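You operate a simulated robot arm through the tools that you are given. There is no shell and no other tool. Be economical: measure what you need, move in short steps, check, and stop when the job is done.

You run a simulated two-armed robot. Do the job below in one go: nothing can be reset, and whatever is moved stays where it is left.

JOB
On the small table at the end of the bays, fold the striped cloth in half, so that its two long edges meet.

It is judged by the outcome, as a careful person would: the job done as asked, and still so three seconds after it is handed in. It fails if anything else is knocked over, pushed out of place, dropped, spilled or broken. Flat cloth is picked up by pressing the open fingertips on it (5 to 10 N) and closing them slowly along it; thin cloth reads only 2 to 8 mm in the jaws.

ROBOT AND FRAMES
Two 7-joint arms with two-finger parallel grippers on one trunk, on a base that drives. Base frame: it is fixed to the floor where the robot stands at the start and does not move with it; the origin is under the middle of the robot, x ahead of it, y to its left, z up; the surface under the hand at the start is at about z = 750. Lengths are in mm, angles in degrees, forces in N, time in s.
The left shoulder is at the start at [70, 163, 1020], the right one opposite. With the tool pointing down near the work surface each hand reaches from about 400 to 880 mm from the robot's upright axis, wherever it stands, measured 20 degrees to its own side. Places, roughly: small table at the end of the bays [500, -100, 800]. Payload 3.43 kg a hand.
The tool frame of a hand sits at the grasp point between the pads (the TCP): z along the fingers, y along the line on which they close. The tips reach 34 mm beyond it. The gripper opens to 128 mm. The fingers are 24 mm wide and 12 mm thick; the gripper's body (48 by 130 mm) begins 96 mm behind the TCP.
Orientation is that of the tool frame in the base frame, as a unit quaternion [w, x, y, z]. With the fingers straight down and closing along the base's y, the tool's x points along the base's -x, its y along +y and its z along -z.

CONTROLS
- The arms move only by the tool servo_tool. It takes "left_series", "right_series" or both (then of equal length, played together; a hand with none holds still); each is a list of rows, each a list of 3 entries, a list of its own where there are three numbers: the shift along the tool's x, y, z in mm, then the turn, a rotation vector about the tool's x, y, z in degrees, then the gripper command, from -1 (shut) to 1 (fully open), values between in proportion. In form: [[[dx, dy, dz], [rx, ry, rz], jaw], ...]. A call has 1 to 12 rows; each row is the pose to reach, as a shift and turn from the pose commanded when the call began, along the tool's axes at that moment. A row lasts 0.2 s, in which the tool goes at most 50 mm and 8.6 degrees; a call with a longer step from one row to the next is refused whole, and so is a gripper value outside its range. A pose out of reach is approached as far as the arm can. The call stops where the force on the tool passes 40 N (or 10 N more than at its start, if that is more) or the arm is blocked; 0.2 s more then pass. Each finger travels about 153 mm/s and halts on what it meets, pressing with about 36 N; the grip force reading is that of the motor and also rises with nothing between the fingers. The clock runs only during rows and for 0.2 s after the last one: add rows that repeat a pose to give the fingers time. It gives the time, the measured TCP pose, the force on the tool (base axes), the opening and the grip force at its end, in the units of the frame above (readings bear some noise), with the torque about the TCP (base axes, N m) and any sound that the robot's microphone picked up, and new pictures: "show" is both (left out), scene, wrist or none (wrist: the cameras of the hands that moved).
- Cameras (640 x 400 px; columns grow to the right, rows downward): "scene" is now at [134.1, -4.8, 1235]; the picture's right is [-0.07, -1.00, 0.00], its down [-0.69, 0.05, -0.73] and it looks along [0.72, -0.05, -0.69] (base axes); focal length 294 px, centre (320, 200). "left" rides on the left gripper at [76, 11, -160] in its tool frame; the picture's right is [-0.15, 0.99, 0.00], its down [-0.88, -0.13, -0.46] and it looks along [-0.45, -0.07, 0.89] (tool axes); focal length 234 px, centre (320, 200). "right" rides on the right gripper at [76, -11, -160] in its tool frame; the picture's right is [0.15, 0.99, 0.00], its down [-0.88, 0.13, -0.46] and it looks along [-0.45, 0.07, 0.89] (tool axes); focal length 234 px, centre (320, 200). There is no depth. A picture from a camera that has moved, and an enlarged one, comes with that camera's place and axes in the base frame and with its lens.
- slide_trunk(by): slides the trunk up (or, below 0, down) by that many mm; the arms and the scene camera ride with it, the base frame stays. It gives what a move gives, with no picture.
- base_move(legs): drives the robot by 1 to 6 legs, each [ahead, left, turn to the left] in mm, mm and degrees, along the robot's own axes; the way and the turn of a leg run together, so that a leg with both is an arc; at most 1500 mm and 180 degrees a leg. The arms and the cameras ride along, it lands a little off, and it stops where it bumps. It gives what a move gives, and a new picture of the scene camera.
- aim_head(pan, tilt): turns the head with the scene camera to pan (to the left, within 86 degrees either way) and tilt (down, from -29 to 69), counted from straight ahead of the robot. It gives what a move gives, and a new picture of the scene camera.
- enlarge(camera, box): a new picture of the part [left, top, right, bottom] of that camera's present view, enlarged. The clock stands still meanwhile.
- hand_in(): hands the job in; it is judged then, once.

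Go step by step. Nothing tells you exact positions but the pictures and the camera data: compare them with the known pose of the tool, close in by small moves and look again before you grip or let go. The budget is 120 turns and 260 pictures, counting those below and the enlarged ones. Unless the task says otherwise, let go and move clear before handing in, and close with one line.

The tools are called after "Emit:" as name(argument=value, ...) on one line, values as JSON. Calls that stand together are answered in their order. servo_tool: Moves the arms, as the interface text tells. Its arguments: {"type":"object","properties":{"left_series":{"type":"array"},"right_series":{"type":"array"},"show":{"type":"string","enum":["both","scene","wrist","none"]}},"required":[]} The other tools are called the same way: slide_trunk (by) slides the trunk up or down; base_move (legs) drives the base; aim_head (pan, tilt) turns the head that bears the scene camera; enlarge (camera, box) takes an enlarged picture of a part of a camera's view; hand_in () hands the job in.

At the start:

```text
clock: 0.0
left_position: [510.0, 109.4, 938.9]
left_orientation: [0.0, 0.0, 1.0, 0.0]
left_force: [0.7, -0.6, 0.0]
left_wrist_torque: [0.07, -0.01, -0.02]
left_finger_gap: 128.2
left_grip_force: 0.1
right_position: [443.5, -274.9, 994.7]
right_orientation: [0.0, 0.001, 1.0, -0.001]
right_force: [0.8, -0.1, -0.1]
right_wrist_torque: [0.0, 0.0, 0.0]
right_finger_gap: 128.0
right_grip_force: 0.0
trunk travel left (down, up): [-500.0, 440.0]
robot x, y, heading: [-2.7, -2.6, -0.1]
head pan, tilt: [-3.9, 43.4]
```

scene: 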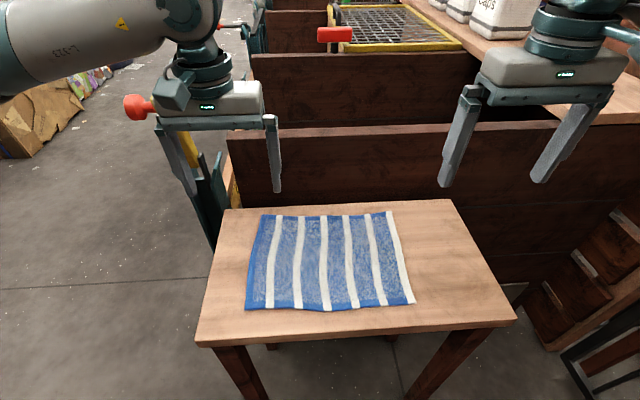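
right: 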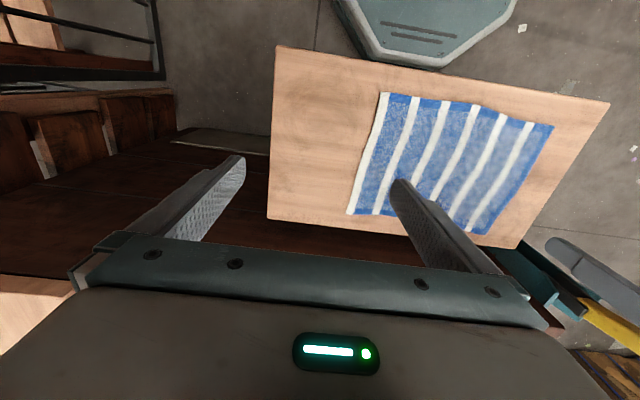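
left: 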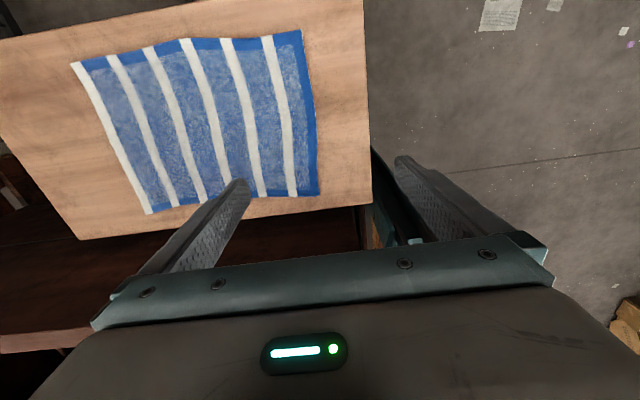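

The striped cloth lies flat on the small table (z about 750). Its corners are at about (597, 93), (590, -201), (377, 104) and (369, -190), so the long edges are the far one (x≈593) and the near one (x≈373). I plan to carry the far edge over to the near one with both hands, and I need to back the base off a little for reach, so I check around the robot first.

Emit:
aim_head(pan=86, tilt=40)

Emit:
aim_head(pan=-86, tilt=40)

```text
clock: 1.6
left_position: [510.1, 110.3, 938.4]
left_orientation: [0.0, 0.001, 1.0, 0.0]
left_force: [-0.1, -0.6, 0.1]
left_wrist_torque: [0.01, -0.01, -0.01]
left_finger_gap: 128.2
left_grip_force: 0.0
right_position: [442.2, -274.5, 994.3]
right_orientation: [0.001, 0.0, 1.0, 0.0]
right_force: [-0.2, 0.9, 0.2]
right_wrist_torque: [-0.02, -0.02, 0.0]
right_finger_gap: 128.0
right_grip_force: 0.1
trunk travel left (down, up): [-500.0, 440.0]
robot x, y, heading: [-2.4, 0.1, -0.1]
head pan, tilt: [85.9, 40.0]
camera scene: at [57.8, 85.6, 1239.9], right [1.0, -0.07, 0.0], down [-0.05, -0.64, -0.77], along [0.05, 0.76, -0.64], focal length 294 px, centre (320, 200)
```

scene: 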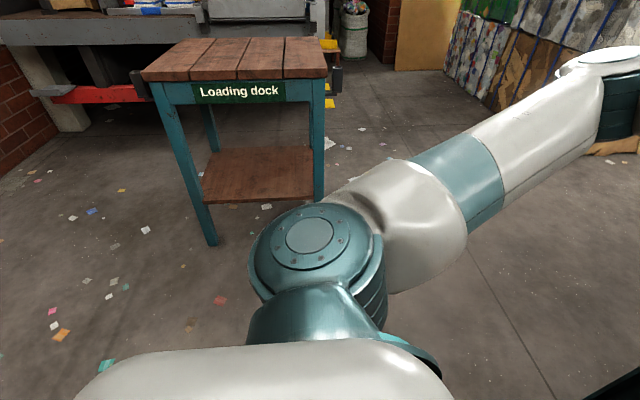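

```text
clock: 4.2
left_position: [510.5, 109.5, 939.4]
left_orientation: [0.0, 0.0, 1.0, 0.0]
left_force: [0.0, 0.4, 0.2]
left_wrist_torque: [0.03, -0.02, -0.02]
left_finger_gap: 128.0
left_grip_force: 0.0
right_position: [443.3, -275.2, 994.0]
right_orientation: [-0.001, 0.0, 1.0, 0.0]
right_force: [0.1, 1.0, -0.5]
right_wrist_torque: [-0.02, 0.04, -0.01]
right_finger_gap: 127.8
right_grip_force: 0.1
trunk travel left (down, up): [-500.0, 440.0]
robot x, y, heading: [-0.2, 1.3, 0.1]
head pan, tilt: [-85.9, 40.0]
camera scene: at [57.8, -83.9, 1239.9], right [-1.0, -0.07, 0.0], down [-0.05, 0.64, -0.77], along [0.05, -0.76, -0.64], focal length 294 px, centre (320, 200)
```

scene: 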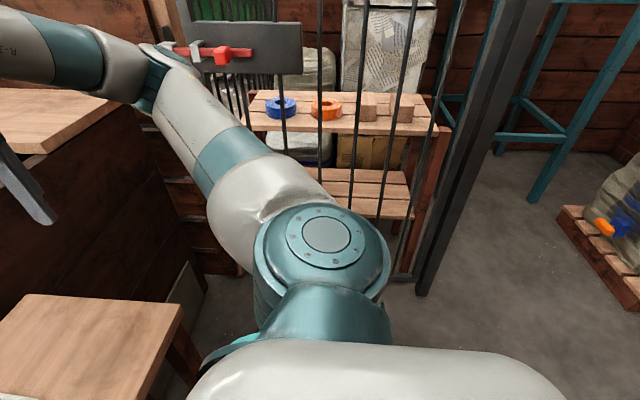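

Open floor lies to the left, and the rack bars are about 0.9 m off to the right, so backing straight up is safe. I drive back 170 mm and look at the table again.

Emit:
base_move(legs=[[-170, 0, 0]])

Emit:
aim_head(pan=-4, tilt=40)

```text
clock: 5.7
left_position: [339.6, 109.1, 939.5]
left_orientation: [0.0, 0.001, 1.0, 0.0]
left_force: [0.7, 0.6, 0.4]
left_wrist_torque: [-0.01, -0.04, 0.0]
left_finger_gap: 128.1
left_grip_force: 0.0
right_position: [272.9, -276.5, 994.0]
right_orientation: [0.0, 0.002, 1.0, 0.0]
right_force: [-0.1, 0.3, 0.3]
right_wrist_torque: [-0.01, -0.04, -0.03]
right_finger_gap: 128.1
right_grip_force: 0.0
trunk travel left (down, up): [-500.0, 440.0]
robot x, y, heading: [-168.2, 1.0, -0.0]
head pan, tilt: [-85.9, 40.0]
camera scene: at [-113.3, -83.8, 1240.0], right [-1.0, -0.07, 0.0], down [-0.04, 0.64, -0.77], along [0.05, -0.76, -0.64], focal length 294 px, centre (320, 200)
```

scene: 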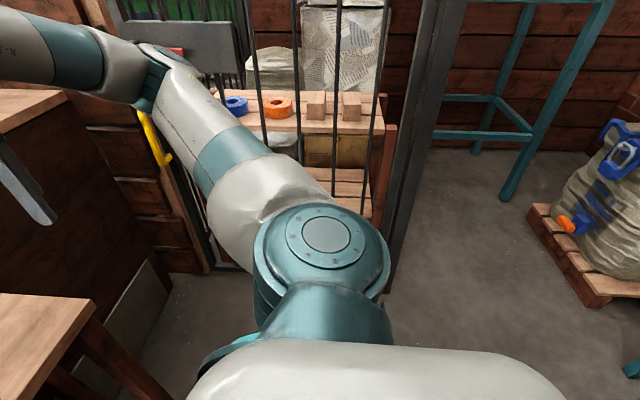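

```text
clock: 7.3
left_position: [341.0, 109.4, 938.0]
left_orientation: [0.0, 0.001, 1.0, 0.0]
left_force: [-0.2, -0.7, 0.3]
left_wrist_torque: [-0.02, 0.0, -0.03]
left_finger_gap: 128.2
left_grip_force: 0.0
right_position: [273.3, -275.4, 994.5]
right_orientation: [0.0, 0.002, 1.0, 0.0]
right_force: [0.7, 0.4, 0.5]
right_wrist_torque: [-0.01, -0.02, 0.0]
right_finger_gap: 128.2
right_grip_force: 0.0
trunk travel left (down, up): [-500.0, 440.0]
robot x, y, heading: [-173.9, 0.7, -0.2]
head pan, tilt: [-4.0, 40.0]
camera scene: at [-33.2, -5.3, 1239.9], right [-0.07, -1.0, 0.0], down [-0.64, 0.05, -0.77], along [0.76, -0.06, -0.64], focal length 294 px, centre (320, 200)
```

scene: 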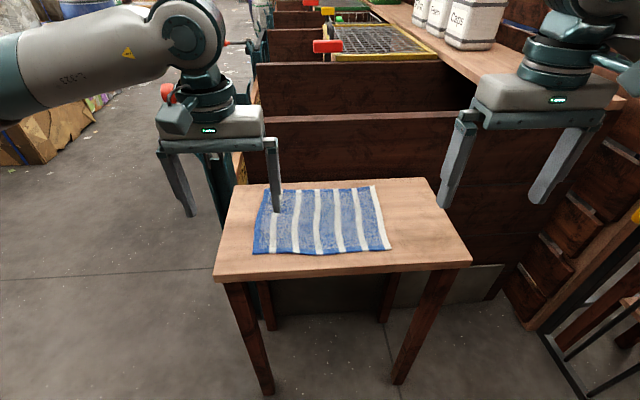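

The table is clear and the bay panel stands about 50 to 90 mm beyond its far edge. I bring both hands above the far corners, high up and partly closed, and look.

Emit:
servo_tool(left_series=[[[-31, -7, 8], [0, 0, 0], 0.6], [[-63, -14, 17], [0, 0, 0], 0.2], [[-94, -21, 25], [0, 0, 0], -0.2], [[-126, -28, 33], [0, 0, 0], -0.44], [[-157, -35, 41], [0, 0, 0], -0.44], [[-189, -42, 50], [0, 0, 0], -0.44], [[-220, -49, 58], [0, 0, 0], -0.44]], right_series=[[[-41, 16, 16], [0, 0, 0], 0.6], [[-82, 31, 33], [0, 0, 0], 0.2], [[-123, 47, 49], [0, 0, 0], -0.2], [[-164, 63, 65], [0, 0, 0], -0.44], [[-205, 79, 81], [0, 0, 0], -0.44], [[-246, 94, 98], [0, 0, 0], -0.44], [[-287, 110, 114], [0, 0, 0], -0.44]], show="both")

```text
clock: 8.9
left_position: [560.8, 60.8, 879.8]
left_orientation: [-0.001, 0.002, 1.0, 0.0]
left_force: [-0.2, -0.8, -0.6]
left_wrist_torque: [-0.04, 0.03, 0.0]
left_finger_gap: 35.6
left_grip_force: 0.1
right_position: [560.8, -166.3, 876.7]
right_orientation: [-0.001, 0.002, 1.0, 0.001]
right_force: [0.5, -0.4, -0.7]
right_wrist_torque: [0.02, 0.01, -0.03]
right_finger_gap: 35.6
right_grip_force: 0.1
trunk travel left (down, up): [-500.0, 440.0]
robot x, y, heading: [-168.4, -1.6, -0.3]
head pan, tilt: [-4.0, 40.0]
camera scene: at [-31.5, -4.8, 1239.7], right [-0.07, -1.0, 0.0], down [-0.64, 0.05, -0.77], along [0.76, -0.06, -0.64], focal length 294 px, centre (320, 200)
camera right: at [485.8, -176.7, 1035.8], right [-0.14, 0.99, 0.0], down [0.88, 0.13, 0.45], along [0.45, 0.06, -0.89], focal length 234 px, centre (320, 200)
camera left: at [486.5, 72.5, 1039.4], right [0.15, 0.99, 0.0], down [0.88, -0.13, 0.45], along [0.45, -0.07, -0.89], focal length 234 px, centre (320, 200)
```

scene: 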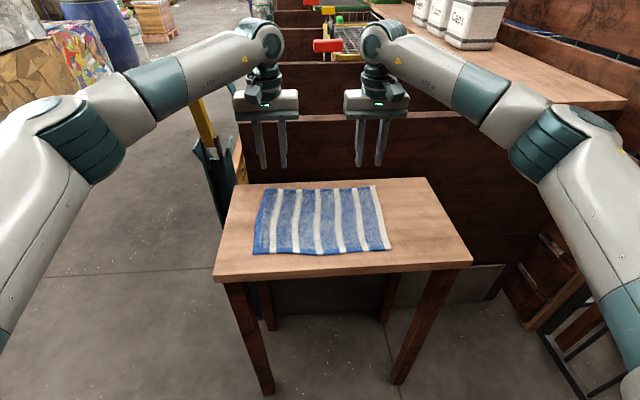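
right: 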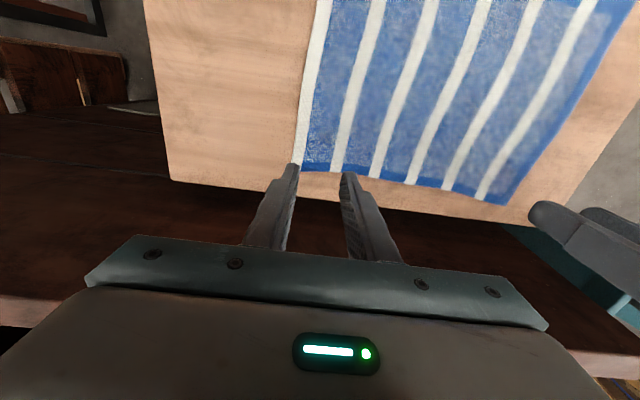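
left: 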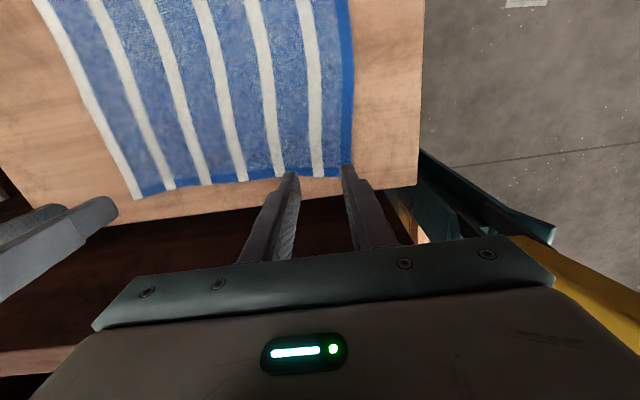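

The far corners look to be at about (602, 95) and (590, -198). I lower both hands to about 25 mm above the cloth, over these corners, to check.

Emit:
servo_tool(left_series=[[[-16, 0, 35], [0, 0, 0], -0.44], [[-31, 1, 70], [0, 0, 0], -0.44], [[-31, 1, 70], [0, 0, 0], -0.44]], right_series=[[[-10, 0, 34], [0, 0, 0], -0.44], [[-20, 0, 67], [0, 0, 0], -0.44], [[-20, 0, 67], [0, 0, 0], -0.44]], show="none")

Emit:
enlarge(camera="right", box=[200, 80, 440, 230])

Emit:
enlarge(camera="left", box=[200, 80, 440, 230])

```text
clock: 9.7
left_position: [591.2, 62.2, 811.8]
left_orientation: [-0.001, 0.002, 1.0, 0.0]
left_force: [0.2, -0.1, -0.3]
left_wrist_torque: [-0.01, 0.01, 0.02]
left_finger_gap: 35.6
left_grip_force: 0.1
right_position: [581.0, -166.6, 811.6]
right_orientation: [0.0, 0.002, 1.0, 0.0]
right_force: [-0.1, 0.2, 0.5]
right_wrist_torque: [-0.02, -0.02, -0.02]
right_finger_gap: 35.7
right_grip_force: 0.1
trunk travel left (down, up): [-500.0, 440.0]
robot x, y, heading: [-171.0, 2.6, -0.4]
head pan, tilt: [-4.0, 40.0]
```

```text
2.67 times, centred on (320, 155) of right
camera zoom: at [505.3, -177.1, 970.0], right [-0.14, 0.99, 0.0], down [0.88, 0.13, 0.46], along [0.45, 0.07, -0.89], focal length 624 px, centre (320, 320)
```

zoom: 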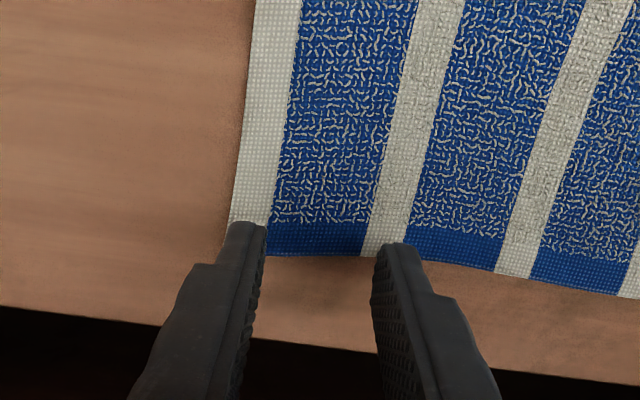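

```text
2.67 times, centred on (320, 155) of left
camera zoom: at [514.6, 74.2, 970.9], right [0.15, 0.99, 0.0], down [0.88, -0.13, 0.46], along [0.45, -0.07, -0.89], focal length 624 px, centre (320, 320)
```

zoom: 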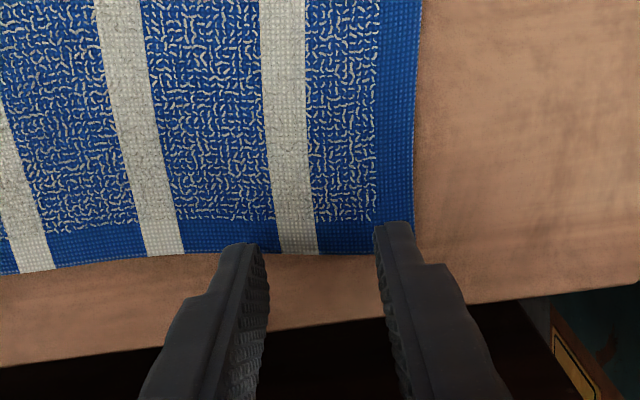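

The tips sit right over both far corners: the edge is at x≈589 on the right and ≈599 on the left, with both fingers inside the cloth's width. I come down to just above contact.

Emit:
servo_tool(left_series=[[[1, 0, 10], [0, 0, 0], -0.44], [[2, 0, 20], [0, 0, 0], -0.44], [[2, 0, 24], [0, 0, 0], -0.44], [[2, 0, 24], [0, 0, 0], -0.44]], right_series=[[[1, 0, 10], [0, 0, 0], -0.44], [[2, 0, 20], [0, 0, 0], -0.44], [[2, 0, 24], [0, 0, 0], -0.44], [[2, 0, 24], [0, 0, 0], -0.44]], show="none")

```text
clock: 10.7
left_position: [588.8, 59.3, 787.7]
left_orientation: [0.0, 0.001, 1.0, 0.001]
left_force: [0.8, -0.8, 2.2]
left_wrist_torque: [0.02, -0.02, 0.0]
left_finger_gap: 35.9
left_grip_force: 0.1
right_position: [578.4, -167.4, 788.9]
right_orientation: [0.001, 0.002, 1.0, 0.001]
right_force: [1.2, -0.9, 2.6]
right_wrist_torque: [-0.01, -0.04, -0.01]
right_finger_gap: 35.8
right_grip_force: 0.1
trunk travel left (down, up): [-500.0, 440.0]
robot x, y, heading: [-171.1, 1.4, 0.0]
head pan, tilt: [-4.0, 40.0]
```

Both hands already touch at about 2 N. I press down 1 mm more.

Emit:
servo_tool(left_series=[[[0, 0, 1], [0, 0, 0], -0.44], [[0, 0, 1], [0, 0, 0], -0.44]], right_series=[[[0, 0, 1], [0, 0, 0], -0.44], [[0, 0, 1], [0, 0, 0], -0.44]], show="none")

```text
clock: 11.3
left_position: [588.9, 62.2, 787.9]
left_orientation: [0.001, 0.002, 1.0, 0.0]
left_force: [2.7, 0.8, 6.9]
left_wrist_torque: [0.07, -0.01, -0.01]
left_finger_gap: 35.8
left_grip_force: 0.0
right_position: [575.8, -166.1, 787.1]
right_orientation: [0.001, 0.001, 1.0, 0.0]
right_force: [0.1, 0.3, 4.4]
right_wrist_torque: [0.01, -0.01, 0.0]
right_finger_gap: 36.0
right_grip_force: 0.1
trunk travel left (down, up): [-500.0, 440.0]
robot x, y, heading: [-169.9, 1.0, 0.0]
head pan, tilt: [-4.0, 40.0]
```

Left presses at 7 N and right at 4.5 N. I add a touch more pressure and close both slowly along the cloth.

Emit:
servo_tool(left_series=[[[0, 0, 0.2], [0, 0, 0], -0.44], [[0, 0, 0.2], [0, 0, 0], -0.5], [[0, 0, 0.2], [0, 0, 0], -0.56], [[0, 0, 0.2], [0, 0, 0], -0.62], [[0, 0, 0.2], [0, 0, 0], -0.68], [[0, 0, 0.2], [0, 0, 0], -0.74], [[0, 0, 0.2], [0, 0, 0], -0.8], [[0, 0, 0.2], [0, 0, 0], -0.86], [[0, 0, 0.2], [0, 0, 0], -0.92], [[0, 0, 0.2], [0, 0, 0], -1], [[0, 0, 0.2], [0, 0, 0], -1]], right_series=[[[0, 0, 0.7], [0, 0, 0], -0.44], [[0, 0, 0.7], [0, 0, 0], -0.5], [[0, 0, 0.7], [0, 0, 0], -0.56], [[0, 0, 0.7], [0, 0, 0], -0.62], [[0, 0, 0.7], [0, 0, 0], -0.68], [[0, 0, 0.7], [0, 0, 0], -0.74], [[0, 0, 0.7], [0, 0, 0], -0.8], [[0, 0, 0.7], [0, 0, 0], -0.86], [[0, 0, 0.7], [0, 0, 0], -0.92], [[0, 0, 0.7], [0, 0, 0], -1], [[0, 0, 0.7], [0, 0, 0], -1]], show="both")

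```text
clock: 13.7
left_position: [588.7, 59.2, 786.8]
left_orientation: [0.0, 0.002, 1.0, 0.0]
left_force: [-0.1, -9.7, 10.0]
left_wrist_torque: [-0.35, 0.07, 0.08]
left_finger_gap: 3.5
left_grip_force: 35.9
right_position: [576.4, -164.2, 788.7]
right_orientation: [0.001, 0.0, 1.0, 0.001]
right_force: [0.1, 10.8, 3.6]
right_wrist_torque: [0.35, 0.0, -0.03]
right_finger_gap: 3.3
right_grip_force: 35.4
trunk travel left (down, up): [-500.0, 440.0]
robot x, y, heading: [-172.6, -2.9, -0.3]
head pan, tilt: [-4.0, 40.0]
camera scene: at [-34.7, -5.2, 1240.1], right [-0.07, -1.0, 0.0], down [-0.64, 0.05, -0.77], along [0.76, -0.06, -0.64], focal length 294 px, centre (320, 200)
camera right: at [500.8, -176.3, 947.0], right [-0.14, 0.99, 0.0], down [0.88, 0.13, 0.46], along [0.45, 0.07, -0.89], focal length 234 px, centre (320, 200)
camera left: at [512.6, 72.7, 946.3], right [0.15, 0.99, 0.0], down [0.88, -0.13, 0.46], along [0.45, -0.07, -0.89], focal length 234 px, centre (320, 200)
```

scene: 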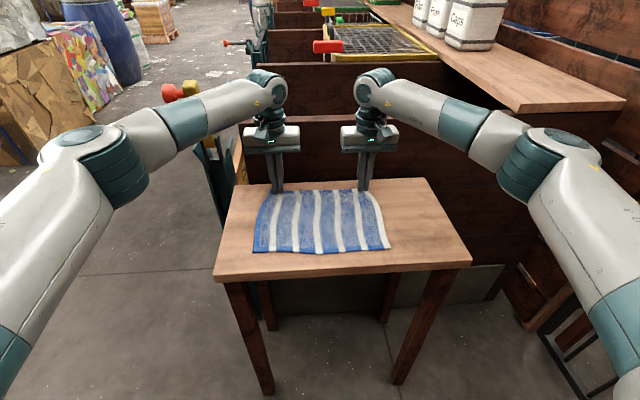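
right: 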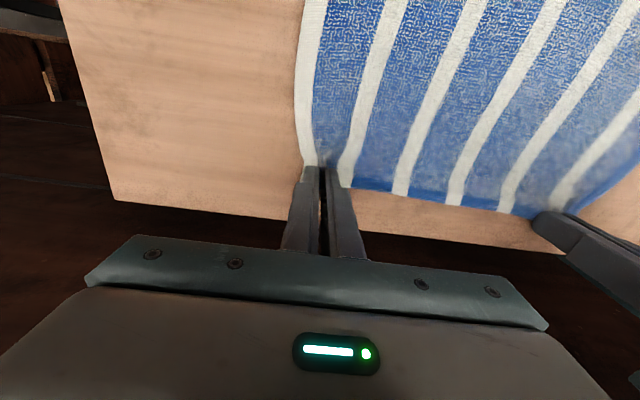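
left: 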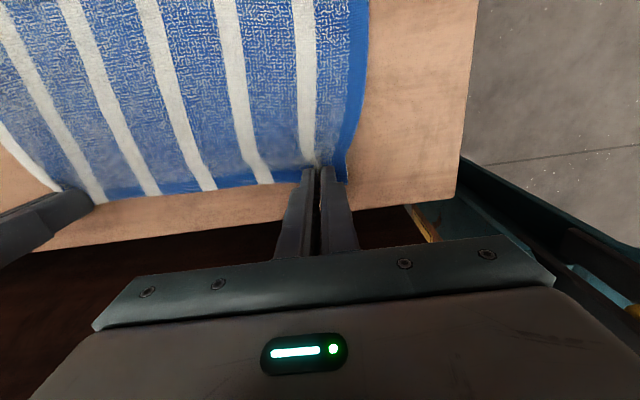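

Both hands have a pinch at 3.4 mm with the cloth taut between them. I ease the hands towards each other and lift slightly to check the hold.

Emit:
servo_tool(left_series=[[[0, -5, 0], [0, 0, 0], -1], [[0, -9, -8], [0, 0, 0], -1], [[0, -9, -20], [0, 0, 0], -1], [[2, -9, -35], [0, 0, 0], -1], [[5, -9, -50], [0, 0, 0], -1]], right_series=[[[0, 5, 0], [0, 0, 0], -1], [[0, 9, -8], [0, 0, 0], -1], [[0, 9, -20], [0, 0, 0], -1], [[2, 9, -35], [0, 0, 0], -1], [[5, 9, -50], [0, 0, 0], -1]], show="both")

```text
clock: 14.9
left_position: [583.0, 53.0, 836.1]
left_orientation: [-0.001, 0.002, 1.0, 0.0]
left_force: [-0.8, 1.0, -0.4]
left_wrist_torque: [0.04, -0.01, -0.01]
left_finger_gap: 3.2
left_grip_force: 36.1
right_position: [572.8, -157.3, 838.1]
right_orientation: [0.001, 0.002, 1.0, 0.0]
right_force: [0.1, -0.8, -0.2]
right_wrist_torque: [-0.04, -0.03, -0.03]
right_finger_gap: 3.7
right_grip_force: 35.3
trunk travel left (down, up): [-500.0, 440.0]
robot x, y, heading: [-166.8, -4.8, -0.2]
head pan, tilt: [-4.0, 40.0]
camera scene: at [-33.9, -5.0, 1240.0], right [-0.07, -1.0, 0.0], down [-0.64, 0.05, -0.77], along [0.76, -0.06, -0.64], focal length 294 px, centre (320, 200)
camera right: at [496.9, -167.6, 997.4], right [-0.14, 0.99, 0.0], down [0.88, 0.13, 0.46], along [0.45, 0.07, -0.89], focal length 234 px, centre (320, 200)
camera left: at [507.3, 64.8, 995.6], right [0.15, 0.99, 0.0], down [0.88, -0.13, 0.46], along [0.45, -0.07, -0.89], focal length 234 px, centre (320, 200)
```

scene: 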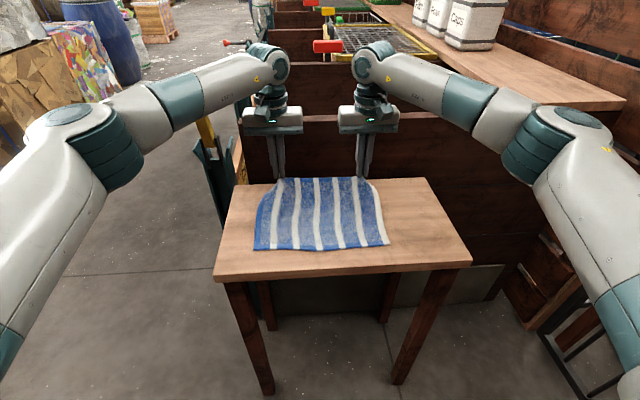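
right: 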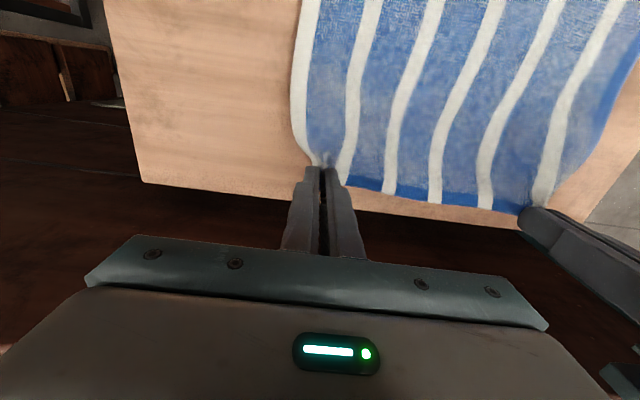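
left: 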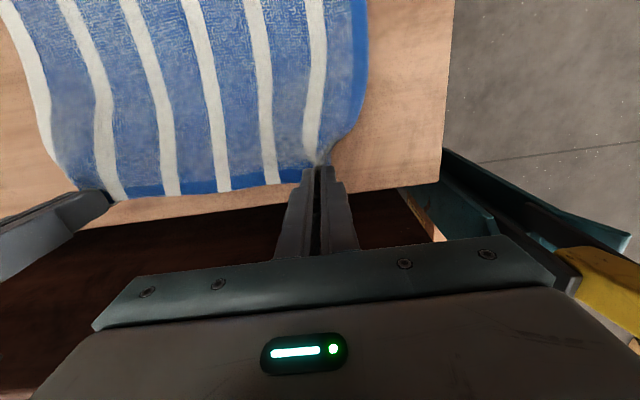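

Both corners hold firmly. I swing them up over the middle of the cloth while tilting the fingers forward, so the flap turns over.

Emit:
servo_tool(left_series=[[[14, 0, -5], [0, -7.5, 0], -1], [[28, 0, -10], [0, -15, 0], -1], [[42, 0, -15], [0, -22.5, 0], -1], [[56, 0, -20], [0, -30, 0], -1], [[70, 0, -25], [0, -37.5, 0], -1], [[84, 0, -30], [0, -45, 0], -1], [[98, 0, -35], [0, -52.5, 0], -1], [[112, 0, -38], [0, -60, 0], -1]], right_series=[[[14, 0, -5], [0, -7.5, 0], -1], [[28, 0, -10], [0, -15, 0], -1], [[42, 0, -15], [0, -22.5, 0], -1], [[56, 0, -20], [0, -30, 0], -1], [[70, 0, -25], [0, -37.5, 0], -1], [[84, 0, -30], [0, -45, 0], -1], [[98, 0, -35], [0, -52.5, 0], -1], [[112, 0, -38], [0, -60, 0], -1]], show="both")

```text
clock: 16.7
left_position: [472.0, 51.5, 873.9]
left_orientation: [0.501, 0.001, 0.865, -0.002]
left_force: [-0.2, -0.1, 0.0]
left_wrist_torque: [0.05, 0.01, 0.0]
left_finger_gap: 3.4
left_grip_force: 36.1
right_position: [461.4, -156.6, 875.0]
right_orientation: [0.5, 0.001, 0.866, 0.0]
right_force: [-0.9, -0.1, -0.3]
right_wrist_torque: [-0.05, 0.0, 0.0]
right_finger_gap: 3.8
right_grip_force: 35.9
trunk travel left (down, up): [-500.0, 440.0]
robot x, y, heading: [-169.0, 3.6, -0.2]
head pan, tilt: [-4.0, 40.0]
camera scene: at [-33.2, -5.5, 1240.0], right [-0.07, -1.0, 0.0], down [-0.64, 0.05, -0.77], along [0.76, -0.06, -0.64], focal length 294 px, centre (320, 200)
camera right: at [284.4, -167.2, 888.9], right [-0.07, 0.99, -0.13], down [0.04, 0.13, 0.99], along [1.0, 0.06, -0.05], focal length 234 px, centre (320, 200)
camera left: at [295.8, 63.3, 887.3], right [0.07, 0.99, 0.13], down [0.04, -0.13, 0.99], along [1.0, -0.07, -0.05], focal length 234 px, centre (320, 200)
```

scene: 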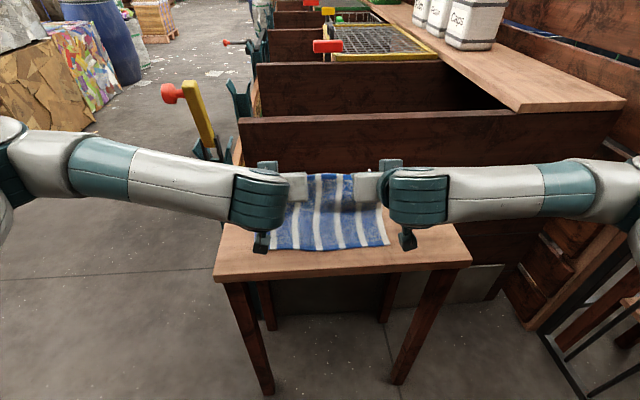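
right: 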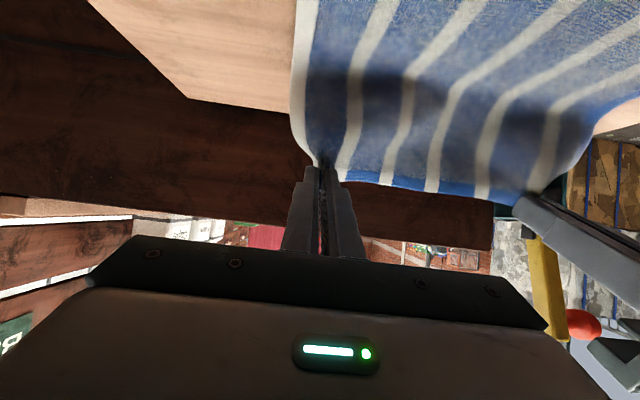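
left: 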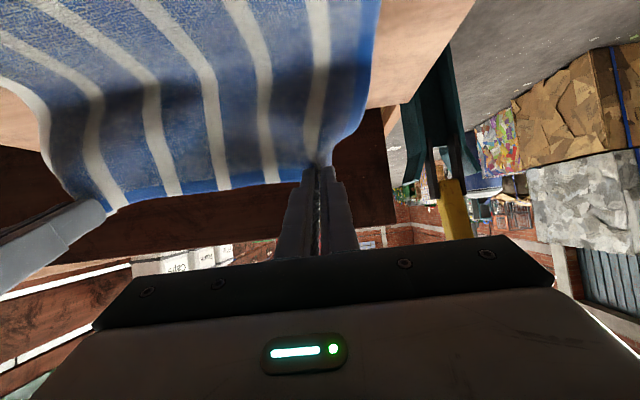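

The flap is standing up and turning over nicely. I tilt the fingers further, towards horizontal, and lower them a little for slack before backing the base up.

Emit:
servo_tool(left_series=[[[13, 0, 2], [0, -7, 0], -1], [[27, 0, 4], [0, -14, 0], -1], [[40, 0, 6], [0, -20, 0], -1]], right_series=[[[13, 0, 2], [0, -7, 0], -1], [[27, 0, 4], [0, -14, 0], -1], [[40, 0, 6], [0, -20, 0], -1]], show="none")

Emit:
base_move(legs=[[-70, 0, 0]])

```text
clock: 17.5
left_position: [456.8, 50.1, 835.7]
left_orientation: [0.644, 0.002, 0.765, -0.002]
left_force: [0.2, 0.1, -0.9]
left_wrist_torque: [0.04, -0.01, -0.04]
left_finger_gap: 3.4
left_grip_force: 36.2
right_position: [456.2, -149.6, 863.8]
right_orientation: [0.541, -0.002, 0.841, 0.004]
right_force: [0.2, -0.2, 0.3]
right_wrist_torque: [-0.01, -0.01, -0.04]
right_finger_gap: 3.5
right_grip_force: 35.9
right hand out of reach, approached as far as the arm can: row 1, 2, 3
trunk travel left (down, up): [-500.0, 440.0]
robot x, y, heading: [-170.0, -2.5, -0.1]
head pan, tilt: [-4.0, 40.0]
```

```text
clock: 18.5
left_position: [385.6, 51.5, 837.5]
left_orientation: [0.643, 0.0, 0.766, 0.0]
left_force: [-0.8, 0.5, 0.8]
left_wrist_torque: [0.04, 0.05, 0.01]
left_finger_gap: 3.2
left_grip_force: 36.0
right_position: [384.5, -146.9, 866.3]
right_orientation: [0.542, -0.002, 0.841, 0.004]
right_force: [0.4, -0.6, -0.5]
right_wrist_torque: [-0.01, 0.03, -0.03]
right_finger_gap: 3.4
right_grip_force: 35.9
trunk travel left (down, up): [-500.0, 440.0]
robot x, y, heading: [-238.0, -3.1, 0.1]
head pan, tilt: [-4.0, 40.0]
camera scene: at [-104.9, -4.9, 1240.1], right [-0.07, -1.0, 0.0], down [-0.64, 0.05, -0.77], along [0.76, -0.06, -0.64], focal length 294 px, centre (320, 200)
```

scene: 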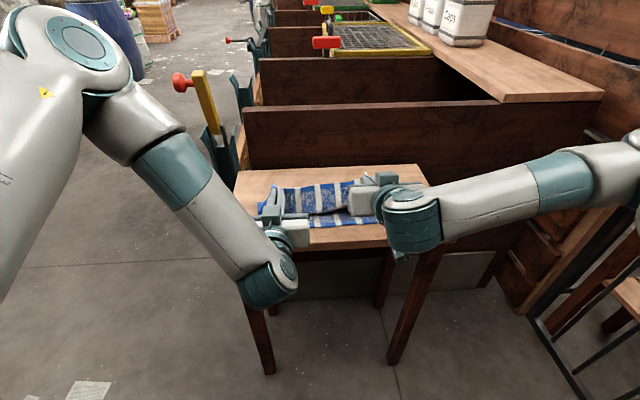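

The right arm reached a joint limit at a tilt of about 66°, while the left got to 80°. I lower the right hand to give slack and look.

Emit:
servo_tool(right_series=[[[10, 0, 4], [0, 0, 0], -1], [[20, 0, 9], [0, 0, 0], -1]], left_series=[[[0, 0, 0], [0, 0, 0], -1], [[0, 0, 0], [0, 0, 0], -1]], show="both")

```text
clock: 19.1
left_position: [386.2, 52.4, 835.8]
left_orientation: [0.642, 0.001, 0.767, -0.002]
left_force: [-0.2, -0.1, -0.7]
left_wrist_torque: [0.03, -0.02, -0.01]
left_finger_gap: 3.4
left_grip_force: 36.2
right_position: [385.4, -144.8, 843.1]
right_orientation: [0.541, -0.003, 0.841, 0.004]
right_force: [0.0, -0.7, -0.4]
right_wrist_torque: [0.0, -0.01, -0.03]
right_finger_gap: 3.3
right_grip_force: 36.0
trunk travel left (down, up): [-500.0, 440.0]
robot x, y, heading: [-236.8, 2.4, 0.0]
head pan, tilt: [-4.0, 40.0]
camera scene: at [-103.9, -3.6, 1240.0], right [-0.07, -1.0, 0.0], down [-0.64, 0.05, -0.77], along [0.76, -0.06, -0.64], focal length 294 px, centre (320, 200)
camera right: at [208.2, -157.5, 840.4], right [-0.07, 0.99, -0.13], down [-0.05, 0.13, 0.99], along [1.0, 0.07, 0.04], focal length 234 px, centre (320, 200)
camera left: at [216.1, 64.4, 788.3], right [0.03, 0.99, 0.14], down [-0.3, -0.13, 0.95], along [0.95, -0.07, 0.29], focal length 234 px, centre (320, 200)
```

scene: 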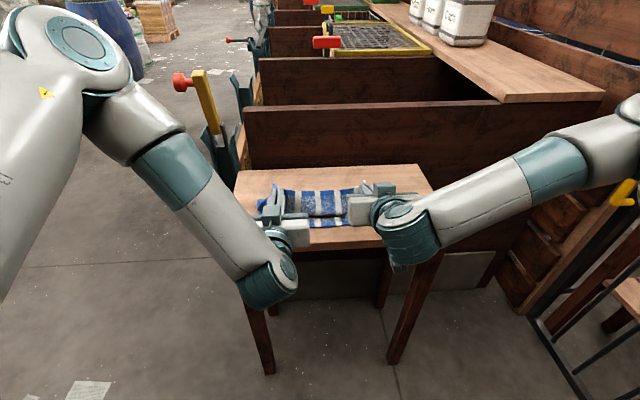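
right: 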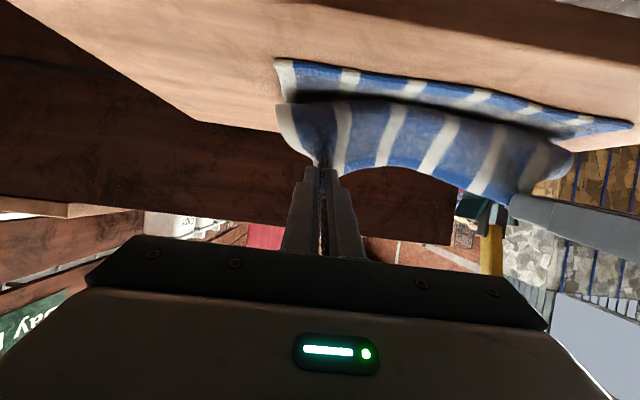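
left: 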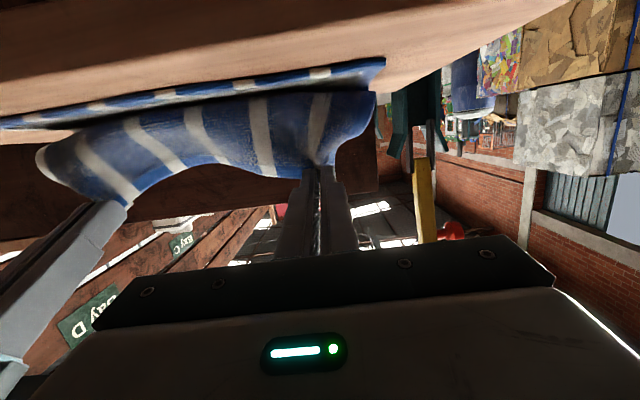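

The flap is folded over as intended, with the edge curling up between the hands. I lower both corners towards the near edge, stopping just above the cloth.

Emit:
servo_tool(left_series=[[[14, 2, -3], [0, 0, 0], -1], [[28, 5, -7], [0, 0, 0], -1], [[42, 7, -11], [0, 0, 0], -1], [[52, 9, -14], [0, 0, 0], -1], [[59, 9, -16], [0, 0, 0], -1]], right_series=[[[14, -1, -1], [0, 0, 0], -1], [[28, -2, -2], [0, 0, 0], -1], [[42, -3, -2], [0, 0, 0], -1], [[53, -3, -3], [0, 0, 0], -1], [[61, -3, -3], [0, 0, 0], -1]], show="both")

```text
clock: 20.3
left_position: [359.3, 56.2, 781.1]
left_orientation: [0.641, -0.001, 0.767, 0.001]
left_force: [0.0, 1.0, 3.1]
left_wrist_torque: [0.04, -0.06, 0.01]
left_finger_gap: 3.4
left_grip_force: 35.5
left hand out of reach, approached as far as the arm can: row 5
right_position: [356.4, -137.0, 799.7]
right_orientation: [0.538, 0.001, 0.843, 0.0]
right_force: [-0.7, 0.2, -0.2]
right_wrist_torque: [0.01, 0.04, 0.06]
right_finger_gap: 3.4
right_grip_force: 35.5
right hand out of reach, approached as far as the arm can: row 3, 4, 5
trunk travel left (down, up): [-500.0, 440.0]
robot x, y, heading: [-235.3, 0.8, -0.1]
head pan, tilt: [-4.0, 40.0]
camera scene: at [-103.3, -5.4, 1240.0], right [-0.07, -1.0, 0.0], down [-0.64, 0.05, -0.77], along [0.76, -0.06, -0.64], focal length 294 px, centre (320, 200)
camera right: at [180.4, -148.3, 795.9], right [-0.06, 0.99, -0.13], down [-0.04, 0.13, 0.99], along [1.0, 0.07, 0.04], focal length 234 px, centre (320, 200)
camera left: at [188.9, 68.6, 735.3], right [0.02, 0.99, 0.15], down [-0.29, -0.13, 0.95], along [0.96, -0.06, 0.29], focal length 234 px, centre (320, 200)
```

scene: 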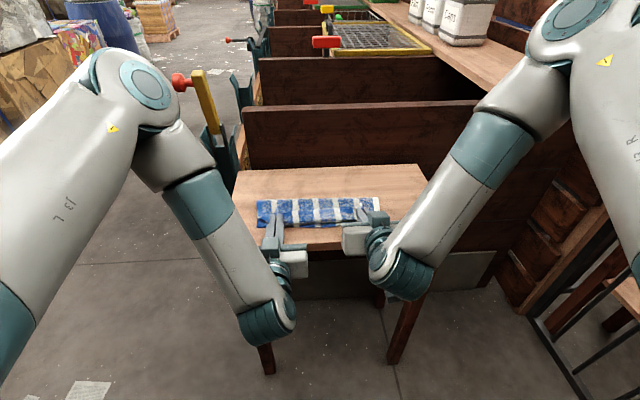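
right: 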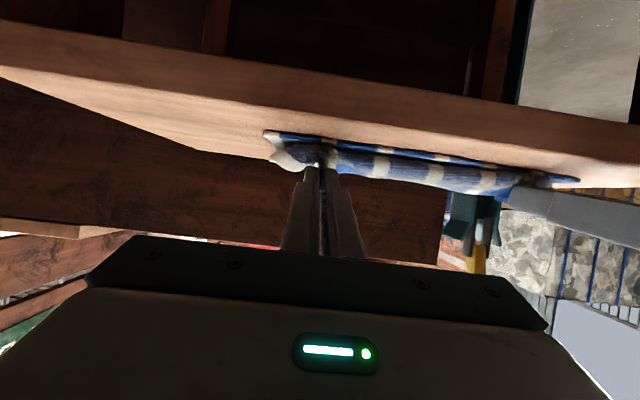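
left: 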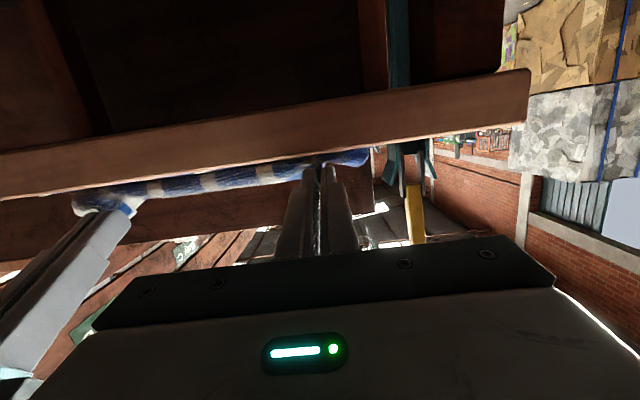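

Both arms are near their reach limit here, so I raise the hands a little and lower the trunk instead.

Emit:
servo_tool(left_series=[[[-17, 2, -3], [0, 0, 0], -1], [[-34.5, 4, -6], [0, 0, 0], -1]], right_series=[[[-9, -5, -4], [0, 0, 0], -1], [[-18, -10, -8.4], [0, 0, 0], -1]], show="none")

Emit:
slide_trunk(by=-35)

```text
clock: 20.9
left_position: [358.9, 60.3, 816.5]
left_orientation: [0.643, 0.001, 0.766, -0.001]
left_force: [-0.1, -0.6, 0.8]
left_wrist_torque: [0.03, 0.02, -0.03]
left_finger_gap: 3.1
left_grip_force: 35.9
right_position: [355.8, -148.0, 818.2]
right_orientation: [0.54, -0.001, 0.842, 0.003]
right_force: [-0.9, 0.0, -0.7]
right_wrist_torque: [-0.03, 0.0, -0.01]
right_finger_gap: 3.6
right_grip_force: 36.1
trunk travel left (down, up): [-500.0, 440.0]
robot x, y, heading: [-240.4, 0.3, -0.2]
head pan, tilt: [-4.0, 40.0]
```

```text
clock: 21.7
left_position: [358.3, 61.5, 782.3]
left_orientation: [0.643, 0.0, 0.766, 0.0]
left_force: [-0.3, -1.3, 1.4]
left_wrist_torque: [0.05, -0.07, 0.0]
left_finger_gap: 3.3
left_grip_force: 36.1
right_position: [355.4, -146.0, 783.9]
right_orientation: [0.541, -0.001, 0.841, 0.002]
right_force: [0.3, 0.5, 7.3]
right_wrist_torque: [-0.02, -0.16, 0.01]
right_finger_gap: 3.4
right_grip_force: 36.2
trunk travel left (down, up): [-465.0, 475.0]
robot x, y, heading: [-234.6, -0.5, 0.2]
head pan, tilt: [-4.0, 40.0]
```

Both corners are down at about x=390, lightly touching. I look closely before letting go.

Emit:
enlarge(camera="scene", box=[220, 140, 440, 280])

Emit:
enlarge(camera="right", box=[200, 80, 600, 330])

```text
2.86 times, centred on (330, 210) of scene
camera zoom: at [-104.0, -4.8, 1205.1], right [-0.07, -1.0, 0.0], down [-0.64, 0.05, -0.77], along [0.76, -0.06, -0.64], focal length 840 px, centre (291, 171)
```

zoom: 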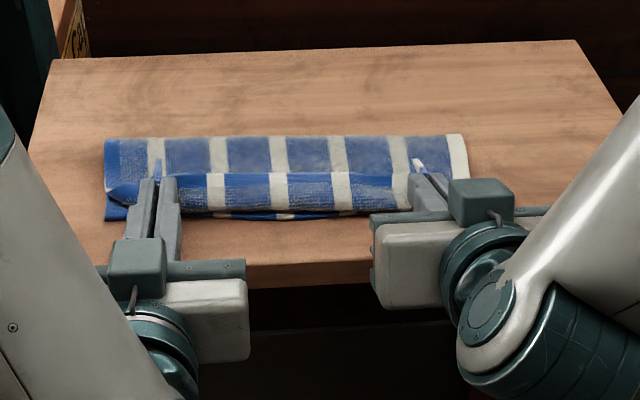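

```text
1.60 times, centred on (400, 205) of right
camera zoom: at [180.3, -158.2, 781.0], right [-0.07, 0.99, -0.13], down [-0.05, 0.13, 0.99], along [1.0, 0.07, 0.04], focal length 375 px, centre (192, 192)
```

zoom: 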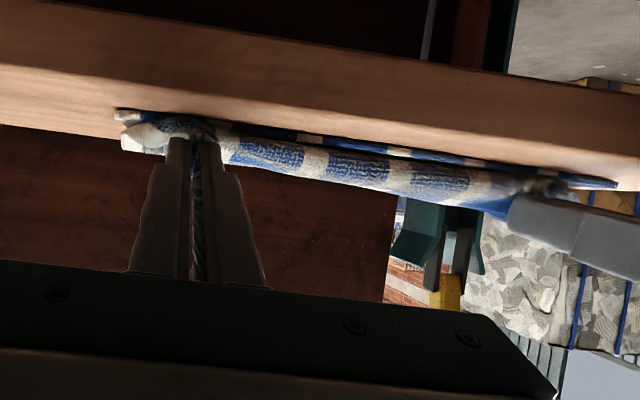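

The flap is over, but its edge still curls back a little on top, as held by the fingers. I open both hands slowly, which also spreads the gathers, then look before withdrawing.

Emit:
servo_tool(left_series=[[[0, 0, 0], [0, 0, 0], -0.9], [[0, 0, 0], [0, 0, 0], -0.8], [[0, 0, 0], [0, 0, 0], -0.7], [[0, 0, 0], [0, 0, 0], -0.6], [[0, 0, 0], [0, 0, 0], -0.5], [[0, 0, 0], [0, 0, 0], -0.4], [[0, 0, 0], [0, 0, 0], -0.4]], right_series=[[[0, 0, 0], [0, 0, 0], -0.9], [[0, 0, 0], [0, 0, 0], -0.8], [[0, 0, 0], [0, 0, 0], -0.7], [[0, 0, 0], [0, 0, 0], -0.6], [[0, 0, 0], [0, 0, 0], -0.5], [[0, 0, 0], [0, 0, 0], -0.4], [[0, 0, 0], [0, 0, 0], -0.4]], show="none")

Emit:
enlarge(camera="scene", box=[220, 140, 440, 280])

```text
clock: 23.3
left_position: [358.8, 59.9, 783.1]
left_orientation: [0.643, 0.001, 0.766, -0.001]
left_force: [-0.9, 0.7, 0.1]
left_wrist_torque: [0.01, 0.04, -0.01]
left_finger_gap: 38.6
left_grip_force: 0.2
right_position: [356.5, -146.6, 783.0]
right_orientation: [0.54, -0.002, 0.841, 0.003]
right_force: [-0.3, 1.3, 4.3]
right_wrist_torque: [0.02, -0.15, 0.04]
right_finger_gap: 35.6
right_grip_force: 0.0
trunk travel left (down, up): [-465.0, 475.0]
robot x, y, heading: [-241.9, -1.9, -0.2]
head pan, tilt: [-4.0, 40.0]
```

```text
2.86 times, centred on (330, 210) of scene
camera zoom: at [-103.9, -4.6, 1205.0], right [-0.07, -1.0, 0.0], down [-0.64, 0.05, -0.77], along [0.76, -0.06, -0.64], focal length 840 px, centre (291, 171)
```

zoom: 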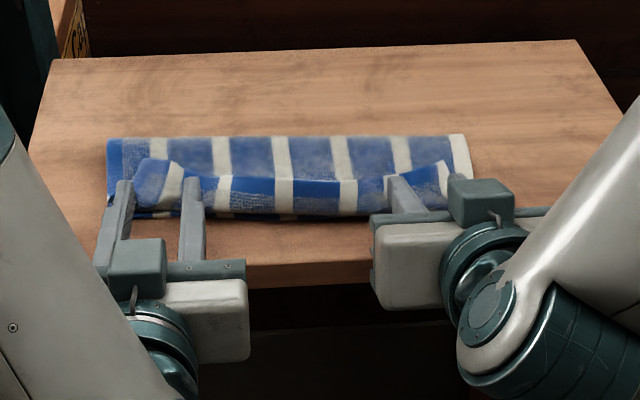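

The gathers spread well, and the edge strip now stands up along the near side. I withdraw both hands towards the robot to see how it settles.

Emit:
servo_tool(left_series=[[[1, 0, -37], [0, 0, 0], -0.4], [[2, 0, -74], [0, 0, 0], -0.4], [[4, 0, -111], [0, 0, 0], -0.4]], right_series=[[[0, 0, -37], [0, 0, 0], -0.4], [[0, 0, -74], [0, 0, 0], -0.4], [[0, 0, -111], [0, 0, 0], -0.4]], show="scene")

Emit:
enlarge(camera="scene", box=[220, 140, 440, 280])

```text
clock: 24.1
left_position: [258.7, 44.7, 796.3]
left_orientation: [0.641, 0.0, 0.767, 0.0]
left_force: [-1.3, -0.4, 0.0]
left_wrist_torque: [0.02, -0.01, -0.02]
left_finger_gap: 38.5
left_grip_force: 0.0
left hand out of reach, approached as far as the arm can: row 3
right_position: [322.9, -122.8, 807.6]
right_orientation: [0.54, -0.001, 0.842, 0.002]
right_force: [0.5, 0.2, -0.7]
right_wrist_torque: [0.0, 0.01, 0.0]
right_finger_gap: 38.3
right_grip_force: 0.0
right hand out of reach, approached as far as the arm can: row 1, 2, 3
trunk travel left (down, up): [-465.0, 475.0]
robot x, y, heading: [-236.1, 1.3, -0.3]
head pan, tilt: [-4.0, 40.0]
camera scene: at [-103.9, -5.0, 1205.0], right [-0.07, -1.0, 0.0], down [-0.64, 0.05, -0.77], along [0.76, -0.06, -0.64], focal length 294 px, centre (320, 200)
```

scene: 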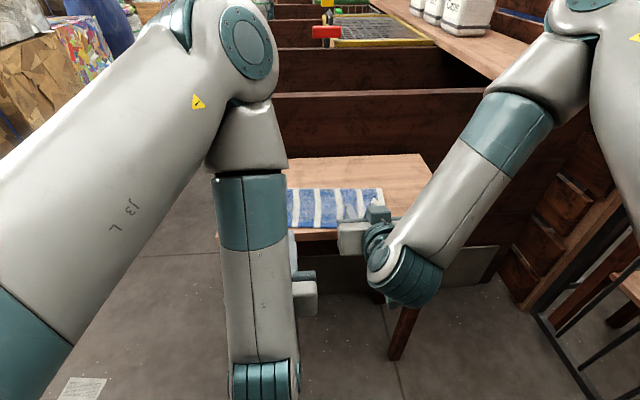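

```text
2.86 times, centred on (330, 210) of scene
camera zoom: at [-103.9, -5.0, 1205.0], right [-0.07, -1.0, 0.0], down [-0.64, 0.05, -0.77], along [0.76, -0.06, -0.64], focal length 840 px, centre (291, 171)
```

zoom: 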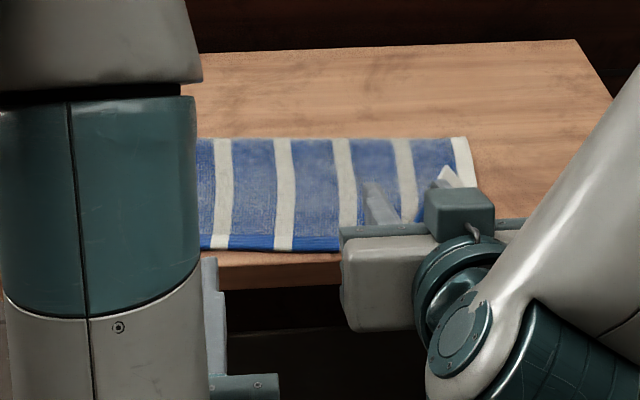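

Withdrawing the left hand flipped the edge strip out flat towards me. I now lift the right hand clear, move the left hand aside and look again.

Emit:
servo_tool(left_series=[[[-35, 20, -6], [0, 0, 0], -0.4], [[-70, 50, -12], [0, 0, 0], -0.4], [[-100, 85, -18], [0, 0, 0], -0.4], [[-130, 120, -23], [0, 0, 0], -0.4], [[-130, 160, -23], [0, 0, 0], -0.4]], right_series=[[[-27, 0, -13], [0, 0, 0], -0.4], [[-54, 0, -25], [0, 0, 0], -0.4], [[-82, -20, -38], [0, 0, 0], -0.4], [[-109, -60, -50], [0, 0, 0], -0.4], [[-109, -105, -50], [0, 0, 0], -0.4]], show="scene")

Emit:
enlarge(camera="scene", box=[220, 140, 440, 280])

```text
clock: 25.3
left_position: [362.7, 152.4, 924.6]
left_orientation: [0.642, 0.002, 0.766, -0.001]
left_force: [0.2, 0.2, -1.0]
left_wrist_torque: [-0.01, 0.0, 0.01]
left_finger_gap: 38.5
left_grip_force: 0.1
left hand out of reach, approached as far as the arm can: row 1, 2, 3, 4, 5
right_position: [352.5, -228.2, 932.8]
right_orientation: [0.539, -0.001, 0.842, 0.003]
right_force: [-0.6, -0.7, -0.7]
right_wrist_torque: [0.01, 0.01, 0.05]
right_finger_gap: 38.4
right_grip_force: 0.1
right hand out of reach, approached as far as the arm can: row 1, 2, 3, 4, 5
trunk travel left (down, up): [-465.0, 475.0]
robot x, y, heading: [-244.8, 0.5, -0.2]
head pan, tilt: [-4.0, 40.0]
camera scene: at [-102.6, -6.1, 1204.8], right [-0.07, -1.0, 0.0], down [-0.64, 0.05, -0.77], along [0.76, -0.05, -0.64], focal length 294 px, centre (320, 200)
```

scene: 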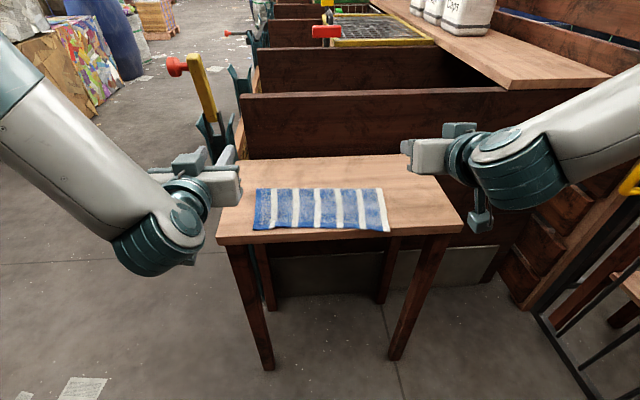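

```text
2.86 times, centred on (330, 210) of scene
camera zoom: at [-102.6, -6.1, 1204.8], right [-0.07, -1.0, 0.0], down [-0.64, 0.05, -0.77], along [0.76, -0.05, -0.64], focal length 840 px, centre (291, 171)
```

zoom: 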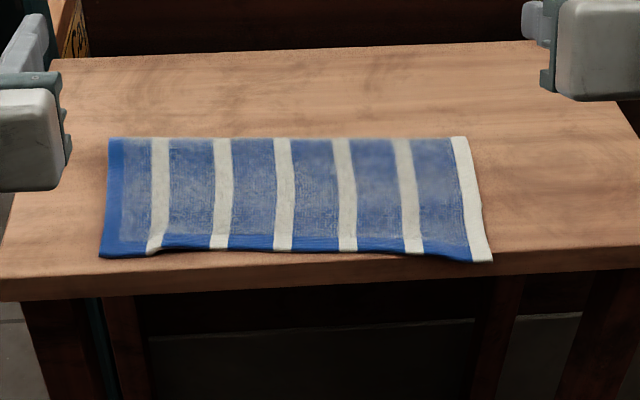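

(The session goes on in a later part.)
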